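You operate a simulated robot arm through the tools that you are given. There is no shell and no other tool. Be economical: measure what you need, move in short steps, check, and stop when the job is done.

You run a simulated robot arm. Do the job below in one go: nothing can be reset, and whatever is moved stays where it is left.

JOB
Take the spice jar labelled "Fennel" from the island top and leave it on top of the purple capsule.

It is judged by the outcome, as a careful person would: the job done as asked, and still so three seconds after it is handed in. It fails if anything else is knocked over, pushed out of place, dropped, spilled or broken.

ROBOT AND FRAMES
A 7-joint arm with a two-finger parallel gripper, fixed in place. Base frame: the origin is at the foot of the arm, x ahead of it, y to its left, z up; the work surface is at about z = 0.92. Lengths are in m, angles in degrees, forces in N, time in s.
With the tool pointing down near the work surface it reaches from about 0.28 to 0.68 m from the base axis. Its first joint turns from -66.0 to 66.0 degrees. Payload 1.57 kg.
The tool frame sits at the grasp point between the pads (the TCP): z along the fingers, y along the line on which they close. The tips reach 0.03 m beyond it. The gripper opens to 0.11 m. The fingers are 0.024 m wide and 0.012 m thick; the gripper's body (0.048 by 0.112 m) begins 0.078 m behind the TCP.
Orientation is that of the tool frame in the base frame, as [roll, pitch, yaw] about the fixed x, y, z axes, in that order (R = Rz(yaw) Ry(pitch) Rx(roll)). With the fingers straight down and closing along the base's y, the tool's x points along the base's -x, its y along +y and its z along -z.

CONTROLS
- The arm moves only by the tool move_arm. Its argument "steps" is a list of rows, each a list of 6 numbers: the shift along the tool's x, y, z in m, then the turn, a rotation vector about the tool's x, y, z in degrees. In form: [[x, y, z, ax, ay, az], ...]. A call has 1 to 20 rows; each row shifts and turns the commanded pose from where the row before left it, along the tool's axes as they then stand. "claw" is the gripper command, from -1 (fully open) to 1 (shut), values between in proportion, set as the call begins (left out, the last holds). A row lasts 0.2 s, in which the tool goes at most 0.05 m and 8.6 degrees; a call with a longer step from one row to the next is refused whole, and so is a gripper value outside its range. A pose out of reach is approached as far as the arm can. The call stops where the force on the tool passes 40 N (or 10 N more than at its start, if that is more) or the arm is blocked; 0.2 s more then pass. The fingers move at their own pace (about 0.108 m/s each) and stop on an object; they squeeze with about 31 N. The grip force told is the motor's: it shows also when the fingers shut on nothing. Time passes only in rows, and 0.2 s behind the last, so rows that do not move let the fingers close. It gives the time, the measured TCP pose, the force on the tool (base axes), the opening and the grip force at its end, in the units of the frame above (readings bear some noise).
- Cameras (640 x 400 px; columns grow to the right, rows downward): "scene" is fixed at [0.1699, -0.3817, 1.4283]; the picture's right is [0.78, -0.62, 0.00], its down [-0.25, -0.32, -0.91] and it looks along [0.57, 0.71, -0.41] (base axes); focal length 326 px, centre (320, 200). "wrist" rides on the gripper at [-0.036, 0, -0.08] in the tool frame; the picture's right is [0.00, -1.00, 0.00], its down [0.97, 0.00, -0.24] and it looks along [0.24, 0.00, 0.97] (tool axes); focal length 218 px, centre (320, 200).
- camera(camera): a new picture of that camera. No time passes.
- measure_at(camera, pixels): there is no depth. For up to 12 entries [column, row, z] of the newest picture of that camera ("zoom" is the newest enlarged one), the place [x, y] in the base frame at which the ray of that pixel passes the height z, good to about 0.002 m, but the place of the scene camera against the robot may be out by one fixed shift of up to 0.012 m in any direction. No time passes.
- close_up(camera, box): a new picture of the part [left, top, right, bottom] of that camera's present view, enlarged. No time passes.
- sign_off(): hands the job in; it is judged then, once.

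Work in short steps. Measure before you move; look again where a grasp or a placing could have gone wrong, and mend it. You have 60 turns and 26 pictures in all, those below and enlarged ones among them. Open the gripper and draw the arm clear of the work before you hand the job in, unless the task says otherwise; then end with one line.

The tools are called after ">>>" by a JSON object that holds its "method" and its "body". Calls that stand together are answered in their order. move_arm: Moves the arm, as the interface text tells. Its arguments: {"type":"object","properties":{"steps":{"type":"array","items":{"type":"array","items":{"type":"number"}}},"claw":{"type":"number"}},"required":["steps"]} The other tools are called the same way: camera (camera) takes a picture; measure_at (camera, pixels) gives the place at which the rays of pixels pass given heights; close_up (camera, box) takes an enlarged picture of a part of a camera's view; sign_off () hands the job in.

At the start:

```text
t: 0.0
ee_pos: [0.39, 0.294, 1.1997]
tcp_rot: [180.0, 0.0, -180.0]
wrist_force: [0.3, -0.1, 0.4]
gripper_width: 0.1101
grip_force: 0.0
```

scene: 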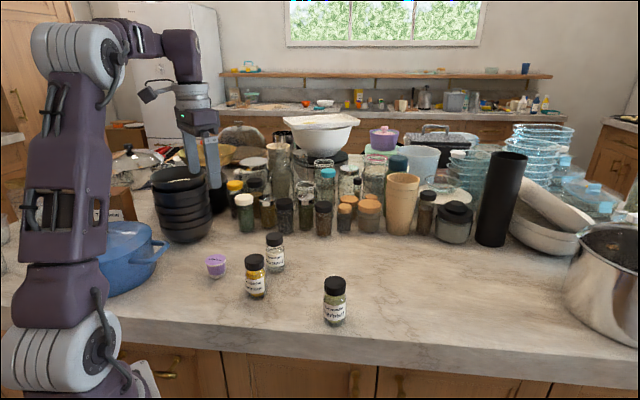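
wrist: 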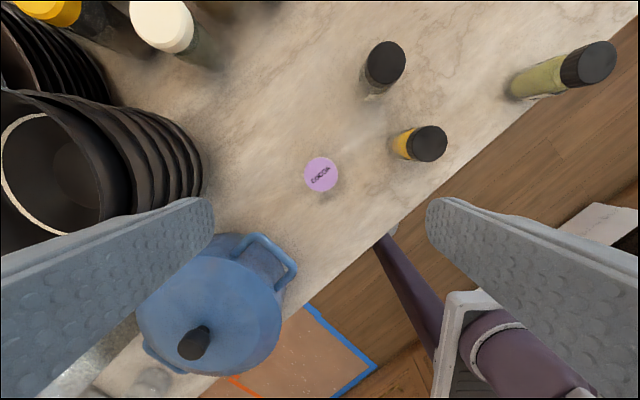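

The scene shows three labelled jars near (255,275), (275,252), (335,300) and the purple capsule at (216,266). I'll zoom in on them to read the labels.

>>> {"method": "close_up", "body": {"camera": "scene", "box": [190, 220, 370, 332]}}

>>> {"method": "measure_at", "body": {"camera": "wrist", "pixels": [[321, 174, 0.96], [321, 174, 0.95], [386, 62, 1.0], [430, 143, 1.0], [598, 62, 1.0]]}}

```text
3.56 times, centred on (280, 276) of scene
```

zoom: 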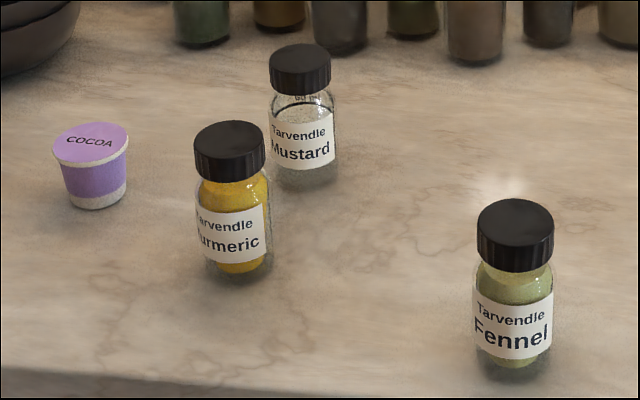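

```text
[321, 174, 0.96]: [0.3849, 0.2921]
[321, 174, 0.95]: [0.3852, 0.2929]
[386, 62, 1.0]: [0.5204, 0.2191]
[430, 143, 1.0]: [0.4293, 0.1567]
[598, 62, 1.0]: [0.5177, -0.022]
```

Fennel is the right-hand jar, and the capsule stands upright with its lid up. I'll measure sizes in the zoomed picture: Fennel's cap (515,220) and base (512,365), and the capsule's lid (90,144) and foot (97,200).

>>> {"method": "measure_at", "body": {"camera": "zoom", "pixels": [[512, 362, 0.92], [515, 222, 1.0], [515, 222, 1.01], [478, 222, 1.0], [554, 222, 1.0], [97, 198, 0.92], [90, 144, 0.96], [90, 144, 0.97], [52, 144, 0.965], [128, 144, 0.965], [472, 330, 0.94], [553, 330, 0.94]]}}

```text
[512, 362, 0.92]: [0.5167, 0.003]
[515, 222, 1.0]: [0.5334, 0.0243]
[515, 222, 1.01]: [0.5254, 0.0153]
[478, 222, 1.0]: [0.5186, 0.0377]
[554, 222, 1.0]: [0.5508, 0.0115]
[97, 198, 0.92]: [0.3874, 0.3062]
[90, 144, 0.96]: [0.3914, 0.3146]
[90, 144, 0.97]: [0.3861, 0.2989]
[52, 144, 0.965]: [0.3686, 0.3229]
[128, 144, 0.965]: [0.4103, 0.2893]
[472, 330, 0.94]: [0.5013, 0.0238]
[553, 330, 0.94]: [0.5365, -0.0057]
```

Fennel is about 0.095 m tall and 0.045 m wide, near (0.52, 0.0). I'll stay at this height and move the arm over it to refine the position with the wrist camera.

>>> {"method": "move_arm", "body": {"steps": [[-0.016, -0.036, 0, 0, 0, 0], [-0.016, -0.036, 0, 0, 0, 0], [-0.016, -0.036, 0, 0, 0, 0], [-0.016, -0.036, 0, 0, 0, 0], [-0.016, -0.036, 0, 0, 0, 0], [-0.016, -0.036, 0, 0, 0, 0], [-0.016, -0.036, 0, 0, 0, 0], [-0.016, -0.036, 0, 0, 0, 0], [0, 0, 0, 0, 0, 0]], "claw": -1}}

>>> {"method": "camera", "body": {"camera": "wrist"}}

```text
t: 2.0
ee_pos: [0.5199, 0.0061, 1.1982]
tcp_rot: [180.0, 0.1, -179.9]
wrist_force: [0.7, -0.2, 0.0]
gripper_width: 0.1101
grip_force: 0.1
```

```text
22 pictures are left
```

wrist: 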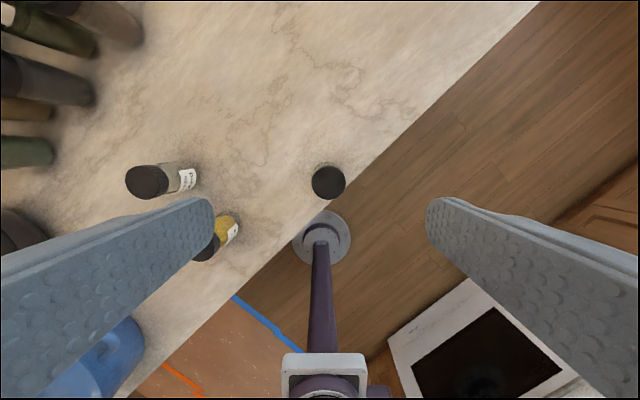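

Fennel's cap is at (328,182), clear of the other jars at (147,182) and (205,245). I'll get its position for several cap heights.

>>> {"method": "measure_at", "body": {"camera": "wrist", "pixels": [[328, 182, 1.01], [328, 182, 1.0], [311, 182, 1.01], [346, 182, 1.01], [328, 165, 1.0], [328, 199, 1.0], [147, 182, 1.0], [205, 245, 1.0]]}}

```text
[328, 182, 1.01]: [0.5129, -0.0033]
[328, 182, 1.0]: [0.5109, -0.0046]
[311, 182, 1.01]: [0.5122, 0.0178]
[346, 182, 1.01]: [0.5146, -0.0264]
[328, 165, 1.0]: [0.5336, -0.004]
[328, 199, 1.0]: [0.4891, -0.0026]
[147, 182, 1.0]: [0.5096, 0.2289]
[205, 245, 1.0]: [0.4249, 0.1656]
```

Fennel's axis is at about (0.513, -0.0035) and its cap is about 0.043 wide. I'll centre on it and go down to about z 1.06, then lower to 0.975 between open fingers.

>>> {"method": "move_arm", "body": {"steps": [[0.007, -0.0095, 0, 0, 0, 0], [0, 0, 0.035, 0, 0, 0], [0, 0, 0.035, 0, 0, 0], [0, 0, 0.035, 0, 0, 0], [0, 0, 0.033, 0, 0, 0], [0, 0, 0, 0, 0, 0]]}}

>>> {"method": "camera", "body": {"camera": "wrist"}}

```text
t: 3.4
ee_pos: [0.5129, -0.0025, 1.0603]
tcp_rot: [180.0, 0.0, -180.0]
wrist_force: [0.8, 0.4, -0.5]
gripper_width: 0.1099
grip_force: 0.0
```

```text
21 pictures are left
```

wrist: 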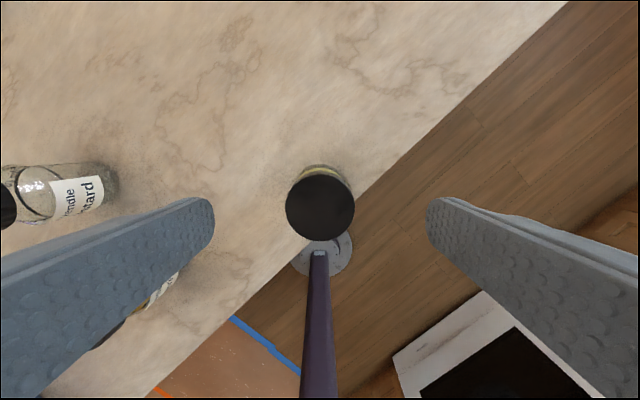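

The cap is centred between the fingers at (320,208). I'll check its position at cap-top height.

>>> {"method": "measure_at", "body": {"camera": "wrist", "pixels": [[320, 208, 1.01], [320, 208, 1.0], [286, 208, 1.0], [355, 208, 1.0]]}}

```text
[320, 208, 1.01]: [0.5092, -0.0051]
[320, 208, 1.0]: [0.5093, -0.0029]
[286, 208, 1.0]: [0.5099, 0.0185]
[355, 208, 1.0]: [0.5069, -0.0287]
```

It agrees to within a few mm, with the axis at x ≈ 0.510. I'll shift 0.003 back, lower to z ≈ 0.972, and close.

>>> {"method": "move_arm", "body": {"steps": [[0.003, -0.001, 0.03, 0, 0, 0], [0, 0, 0.03, 0, 0, 0], [0, 0, 0.028, 0, 0, 0], [0, 0, 0, 0, 0, 0]]}}

>>> {"method": "move_arm", "body": {"steps": [[0, 0, 0, 0, 0, 0], [0, 0, 0, 0, 0, 0], [0, 0, 0, 0, 0, 0], [0, 0, 0, 0, 0, 0]], "claw": 1}}

>>> {"method": "camera", "body": {"camera": "scene"}}

```text
t: 4.4
ee_pos: [0.51, -0.0042, 0.9718]
tcp_rot: [-179.9, 0.0, 180.0]
wrist_force: [0.1, -0.3, -0.2]
gripper_width: 0.1104
grip_force: 0.0
```

```text
t: 5.4
ee_pos: [0.5099, -0.0048, 0.9732]
tcp_rot: [179.9, 0.0, -179.9]
wrist_force: [0.7, 1.0, 0.2]
gripper_width: 0.0469
grip_force: 31.1
```

```text
20 pictures are left
```

scene: 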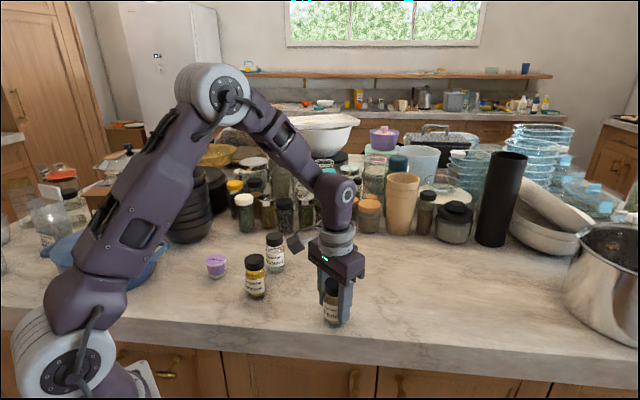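

It's holding at 0.047 wide with 31 N. I'll lift straight up.

>>> {"method": "move_arm", "body": {"steps": [[0, 0, -0.02, 0, 0, 0], [0, 0, -0.035, 0, 0, 0], [0, 0, -0.035, 0, 0, 0], [0, 0, -0.035, 0, 0, 0], [0, 0, -0.035, 0, 0, 0], [0, 0, 0, 0, 0, 0]]}}

>>> {"method": "close_up", "body": {"camera": "scene", "box": [240, 180, 400, 280]}}

```text
t: 6.8
ee_pos: [0.5082, -0.0067, 1.1362]
tcp_rot: [180.0, 0.1, 180.0]
wrist_force: [1.0, 0.6, -2.3]
gripper_width: 0.047
grip_force: 30.9
```

```text
4.00 times, centred on (320, 230) of scene
```

zoom: 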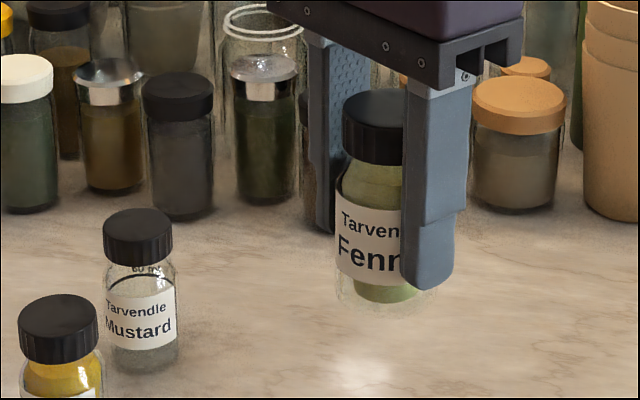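

The jar hangs upright. I'll carry it towards the capsule, stopping short at y ≈ 0.17, so the wrist camera can see the capsule beside the jar.

>>> {"method": "move_arm", "body": {"steps": [[0.015, 0.022, -0.008, 0, 0, 0], [0.015, 0.022, -0.008, 0, 0, 0], [0.015, 0.022, -0.008, 0, 0, 0], [0.015, 0.022, -0.008, 0, 0, 0], [0.015, 0.022, -0.008, 0, 0, 0], [0.015, 0.022, -0.008, 0, 0, 0], [0.015, 0.022, -0.008, 0, 0, 0], [0.016, 0.022, -0.008, 0, 0, 0], [0, 0, 0, 0, 0, 0], [0, 0, 0, 0, 0, 0]]}}

>>> {"method": "camera", "body": {"camera": "wrist"}}

>>> {"method": "close_up", "body": {"camera": "scene", "box": [150, 180, 310, 280]}}

```text
t: 9.0
ee_pos: [0.3873, 0.1738, 1.1976]
tcp_rot: [-180.0, -0.1, 179.9]
wrist_force: [-0.6, 0.1, -2.4]
gripper_width: 0.0469
grip_force: 31.0
```

```text
18 pictures are left
```

wrist: 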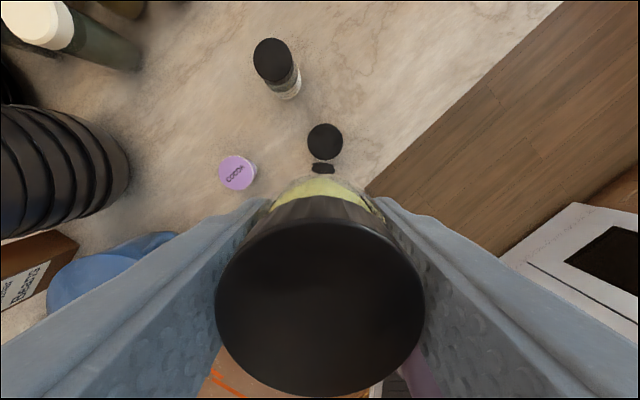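

```text
4.00 times, centred on (230, 230) of scene
```

zoom: 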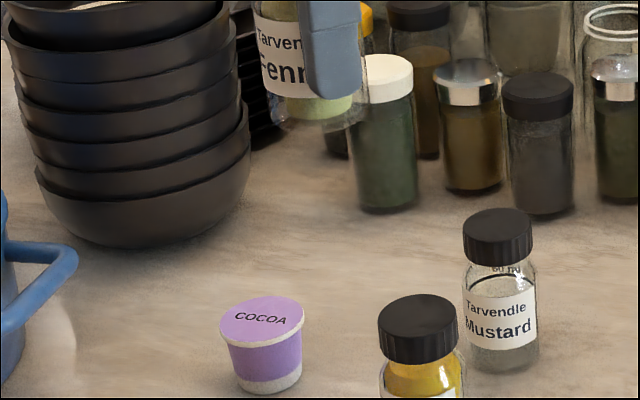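

The capsule lid shows at (237,172) beside the held jar. I'll enlarge it for an accurate centre.

>>> {"method": "close_up", "body": {"camera": "wrist", "box": [196, 147, 276, 197]}}

```text
8.00 times, centred on (236, 172) of wrist
```

zoom: 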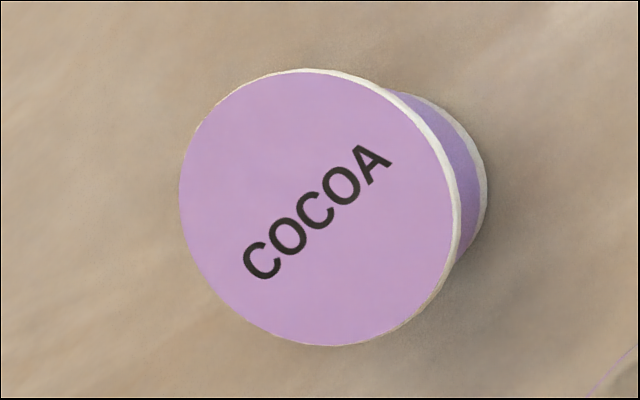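

The lid centre is at zoom (317,207), with edges at 180 and 455. I'll measure these at plausible lid heights.

>>> {"method": "measure_at", "body": {"camera": "zoom", "pixels": [[317, 207, 0.955], [317, 207, 0.96], [317, 207, 0.965], [317, 207, 0.97], [180, 207, 0.965], [455, 207, 0.965]]}}

>>> {"method": "measure_at", "body": {"camera": "wrist", "pixels": [[274, 60, 1.0], [325, 141, 1.0], [165, 235, 1.0], [130, 170, 1.0]]}}

```text
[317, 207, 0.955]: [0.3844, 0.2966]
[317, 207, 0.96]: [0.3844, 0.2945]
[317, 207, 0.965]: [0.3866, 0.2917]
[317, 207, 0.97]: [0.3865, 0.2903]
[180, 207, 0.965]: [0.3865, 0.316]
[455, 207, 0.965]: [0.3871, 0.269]
```

```text
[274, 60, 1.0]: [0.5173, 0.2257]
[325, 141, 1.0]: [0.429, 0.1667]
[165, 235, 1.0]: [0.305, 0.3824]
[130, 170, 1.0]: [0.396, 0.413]
```

The capsule axis is at about (0.386, 0.293), with its lid at about z 0.963. I'll check how close the bowl stack (right edge at scene (203,175)–(212,210), foot (183,241)) comes, and where the held jar's cap (320,309) sits.

>>> {"method": "measure_at", "body": {"camera": "wrist", "pixels": [[320, 309, 1.22], [320, 309, 1.225], [215, 309, 1.225], [426, 309, 1.225], [128, 165, 0.96]]}}

>>> {"method": "camera", "body": {"camera": "scene"}}

>>> {"method": "measure_at", "body": {"camera": "scene", "pixels": [[183, 241, 0.92], [212, 218, 0.95], [206, 180, 1.04], [180, 170, 1.07], [152, 175, 1.06]]}}

```text
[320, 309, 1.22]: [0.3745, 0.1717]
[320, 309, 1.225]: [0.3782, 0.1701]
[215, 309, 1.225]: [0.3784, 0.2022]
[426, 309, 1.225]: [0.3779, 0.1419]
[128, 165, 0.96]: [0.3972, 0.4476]
```

```text
15 pictures are left
```

scene: 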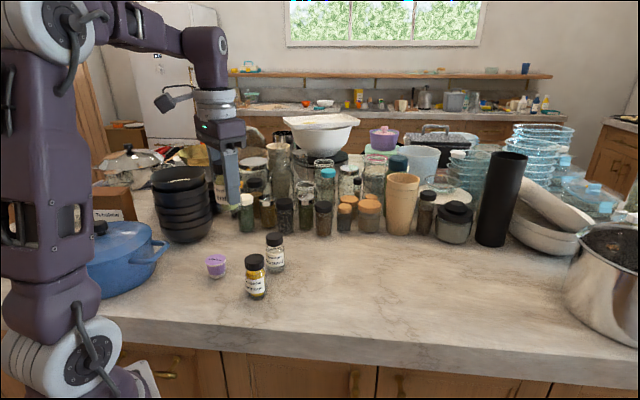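

```text
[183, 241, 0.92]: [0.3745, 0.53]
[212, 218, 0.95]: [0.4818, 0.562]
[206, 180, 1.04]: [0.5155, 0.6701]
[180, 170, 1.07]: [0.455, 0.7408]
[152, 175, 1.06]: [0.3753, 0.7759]
```

The bowls (y > 0.44) and pot are well clear. The jar axis is within about 2 mm of the TCP. I'll move over the capsule to (0.385, 0.293) and lower to TCP z ≈ 1.05, leaving about 0.03 m under the jar.

>>> {"method": "move_arm", "body": {"steps": [[0.002, 0.02, 0, 0, 0, 0], [0, 0.025, 0, 0, 0, 0], [0, 0.025, 0, 0, 0, 0], [0, 0.025, 0, 0, 0, 0], [0, 0.024, 0, 0, 0, 0], [0, 0, 0.03, 0, 0, 0], [0, 0, 0.03, 0, 0, 0], [0, 0, 0.03, 0, 0, 0], [0, 0, 0.03, 0, 0, 0], [0, 0, 0.027, 0, 0, 0], [0, 0, 0, 0, 0, 0], [0, 0, 0, 0, 0, 0]]}}

>>> {"method": "close_up", "body": {"camera": "scene", "box": [160, 210, 288, 290]}}

```text
t: 11.6
ee_pos: [0.3841, 0.29, 1.0506]
tcp_rot: [-179.9, 0.1, 180.0]
wrist_force: [0.0, -0.1, -2.7]
gripper_width: 0.047
grip_force: 30.9
```

```text
5.00 times, centred on (224, 250) of scene
```

zoom: 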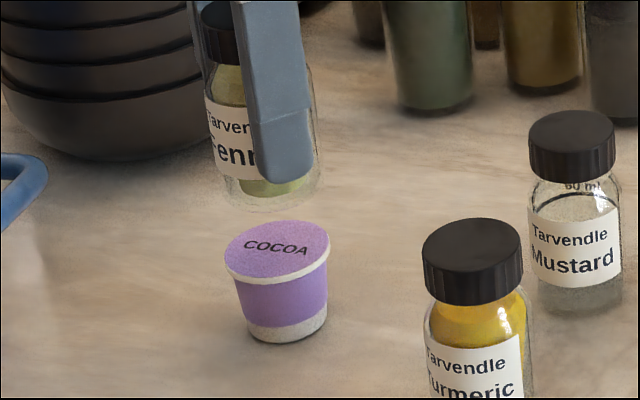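

The jar is above the lid: bottom at about zoom (267,192), lid at (277,250). Comparing the two in the same camera cancels any camera shift.

>>> {"method": "measure_at", "body": {"camera": "zoom", "pixels": [[277, 249, 0.96], [277, 249, 0.965], [267, 190, 0.995], [267, 190, 1.0], [217, 190, 0.997], [318, 190, 0.997], [225, 249, 0.963], [329, 249, 0.963]]}}

```text
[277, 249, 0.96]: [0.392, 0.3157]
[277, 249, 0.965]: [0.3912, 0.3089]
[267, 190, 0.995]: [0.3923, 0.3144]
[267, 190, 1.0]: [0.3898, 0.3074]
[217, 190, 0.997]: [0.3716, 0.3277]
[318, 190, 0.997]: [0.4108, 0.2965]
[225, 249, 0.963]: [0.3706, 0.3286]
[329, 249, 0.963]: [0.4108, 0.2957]
```

Jar and lid centres agree within about 1 mm. I'll lower towards contact in small steps and watch the force.

>>> {"method": "move_arm", "body": {"steps": [[-0.0005, 0.001, 0.012, 0, 0, 0], [0, 0, 0.012, 0, 0, 0], [0, 0, 0, 0, 0, 0], [0, 0, 0, 0, 0, 0]]}}

>>> {"method": "close_up", "body": {"camera": "scene", "box": [160, 210, 288, 290]}}

```text
t: 12.6
ee_pos: [0.3855, 0.2918, 1.0276]
tcp_rot: [-180.0, -0.1, -180.0]
wrist_force: [-0.2, 0.5, -1.6]
gripper_width: 0.0469
grip_force: 30.4
```

```text
5.00 times, centred on (224, 250) of scene
```

zoom: 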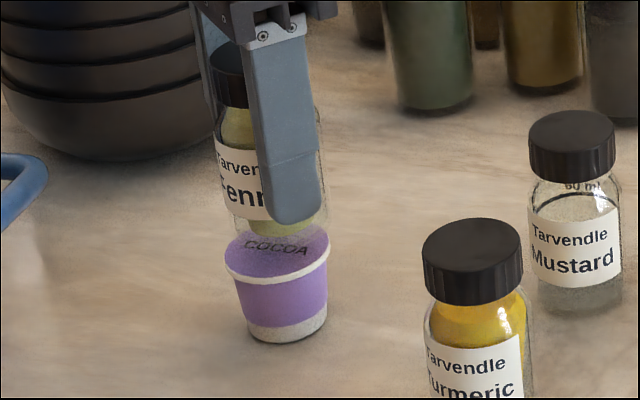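

The jar bottom is about 1 cm above the lid and well aligned. I'll continue down in 2 mm steps.

>>> {"method": "move_arm", "body": {"steps": [[0, 0, 0.003, 0, 0, 0], [0, 0, 0.003, 0, 0, 0], [0, 0, 0.002, 0, 0, 0], [0, 0, 0, 0, 0, 0]]}}

>>> {"method": "move_arm", "body": {"steps": [[0, 0, 0.002, 0, 0, 0], [0, 0, 0, 0, 0, 0]]}}

```text
t: 13.6
ee_pos: [0.3852, 0.2914, 1.0184]
tcp_rot: [-179.9, 0.0, 180.0]
wrist_force: [0.1, -0.1, -2.0]
gripper_width: 0.0468
grip_force: 30.7
```

```text
t: 14.2
ee_pos: [0.386, 0.2926, 1.0162]
tcp_rot: [180.0, 0.0, 180.0]
wrist_force: [0.5, 0.3, -2.6]
gripper_width: 0.0468
grip_force: 30.9
```

No contact yet, as the force is still just the jar's weight (about -2.4 N). I'll take 1–1.5 mm steps.

>>> {"method": "move_arm", "body": {"steps": [[0, 0, 0.0015, 0, 0, 0], [0, 0, 0, 0, 0, 0]]}}

>>> {"method": "close_up", "body": {"camera": "scene", "box": [184, 225, 248, 285]}}

```text
t: 14.8
ee_pos: [0.3859, 0.2917, 1.017]
tcp_rot: [180.0, 0.0, 179.9]
wrist_force: [0.6, 0.0, 4.6]
gripper_width: 0.0468
grip_force: 31.0
```

```text
6.67 times, centred on (216, 255) of scene
```

zoom: 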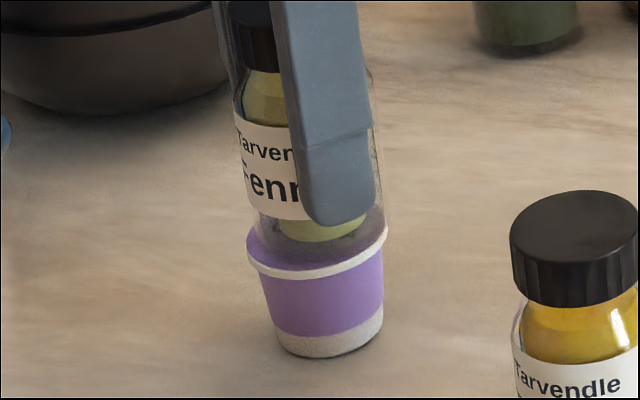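

Contact: the force rose from -2.5 to +4.6 N and the jar sits on the lid. I'll ease the gripper open slightly, then further.

>>> {"method": "move_arm", "body": {"steps": [[0, 0, -0.0005, 0, 0, 0], [0, 0, 0, 0, 0, 0], [0, 0, 0, 0, 0, 0]], "claw": -0.1}}

>>> {"method": "move_arm", "body": {"steps": [[0, 0, 0, 0, 0, 0], [0, 0, 0, 0, 0, 0]], "claw": -0.7}}

>>> {"method": "close_up", "body": {"camera": "scene", "box": [160, 200, 288, 290]}}

```text
t: 15.6
ee_pos: [0.3862, 0.2927, 1.0159]
tcp_rot: [-179.9, -0.1, 179.9]
wrist_force: [-0.3, -0.5, 0.2]
gripper_width: 0.0605
grip_force: 0.0
```

```text
t: 16.2
ee_pos: [0.386, 0.2926, 1.0151]
tcp_rot: [-180.0, 0.0, 180.0]
wrist_force: [0.6, -0.8, 0.3]
gripper_width: 0.0936
grip_force: 0.0
```

```text
4.44 times, centred on (224, 245) of scene
```

zoom: 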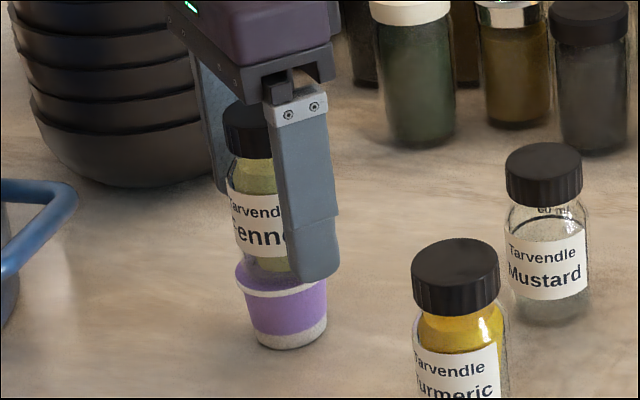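

The jar stands on the capsule with the fingers clear of it. I'll raise straight up, well past the cap.

>>> {"method": "move_arm", "body": {"steps": [[0, 0, -0.015, 0, 0, 0], [0, 0, -0.025, 0, 0, 0], [0, 0, -0.03, 0, 0, 0], [0, 0, -0.035, 0, 0, 0], [0, 0, -0.035, 0, 0, 0], [0, 0, -0.035, 0, 0, 0], [0, 0, -0.025, 0, 0, 0], [0, 0, 0, 0, 0, 0], [0, 0, 0, 0, 0, 0], [0, 0, 0, 0, 0, 0], [0, 0, 0, 0, 0, 0]]}}

>>> {"method": "camera", "body": {"camera": "scene"}}

>>> {"method": "close_up", "body": {"camera": "scene", "box": [160, 200, 288, 290]}}

```text
t: 18.6
ee_pos: [0.3878, 0.2913, 1.2171]
tcp_rot: [-179.9, 0.0, 180.0]
wrist_force: [0.4, 0.2, -1.3]
gripper_width: 0.0935
grip_force: 0.0
```

```text
10 pictures are left
```

scene: 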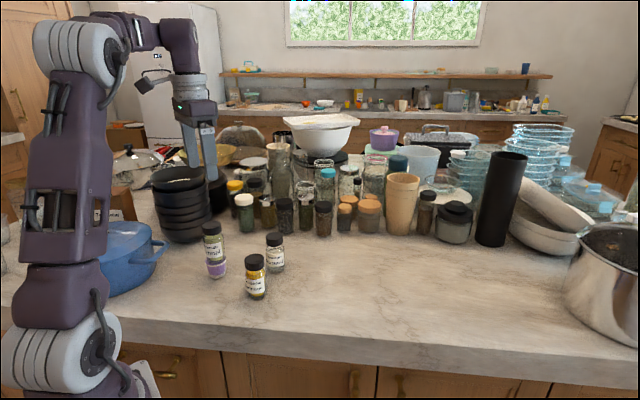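

```text
4.44 times, centred on (224, 245) of scene
```

zoom: 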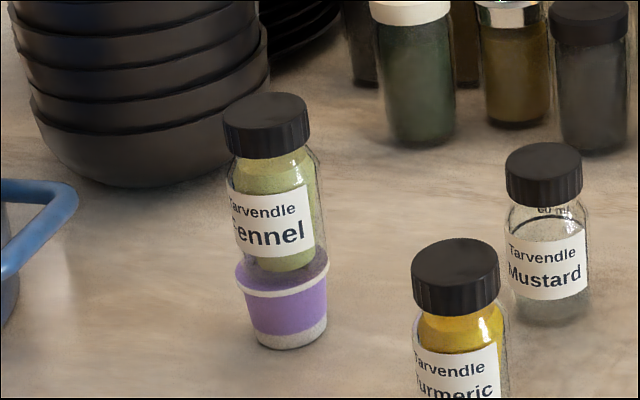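

Fennel stands steady and centred on the capsule, everything else is where it was, and the arm is clear. I'm handing it in.

>>> {"method": "sign_off", "body": {}}

```text
The job is handed in.
```

The Fennel jar is standing upright on top of the purple capsule, nothing else was moved, and the job is handed in.
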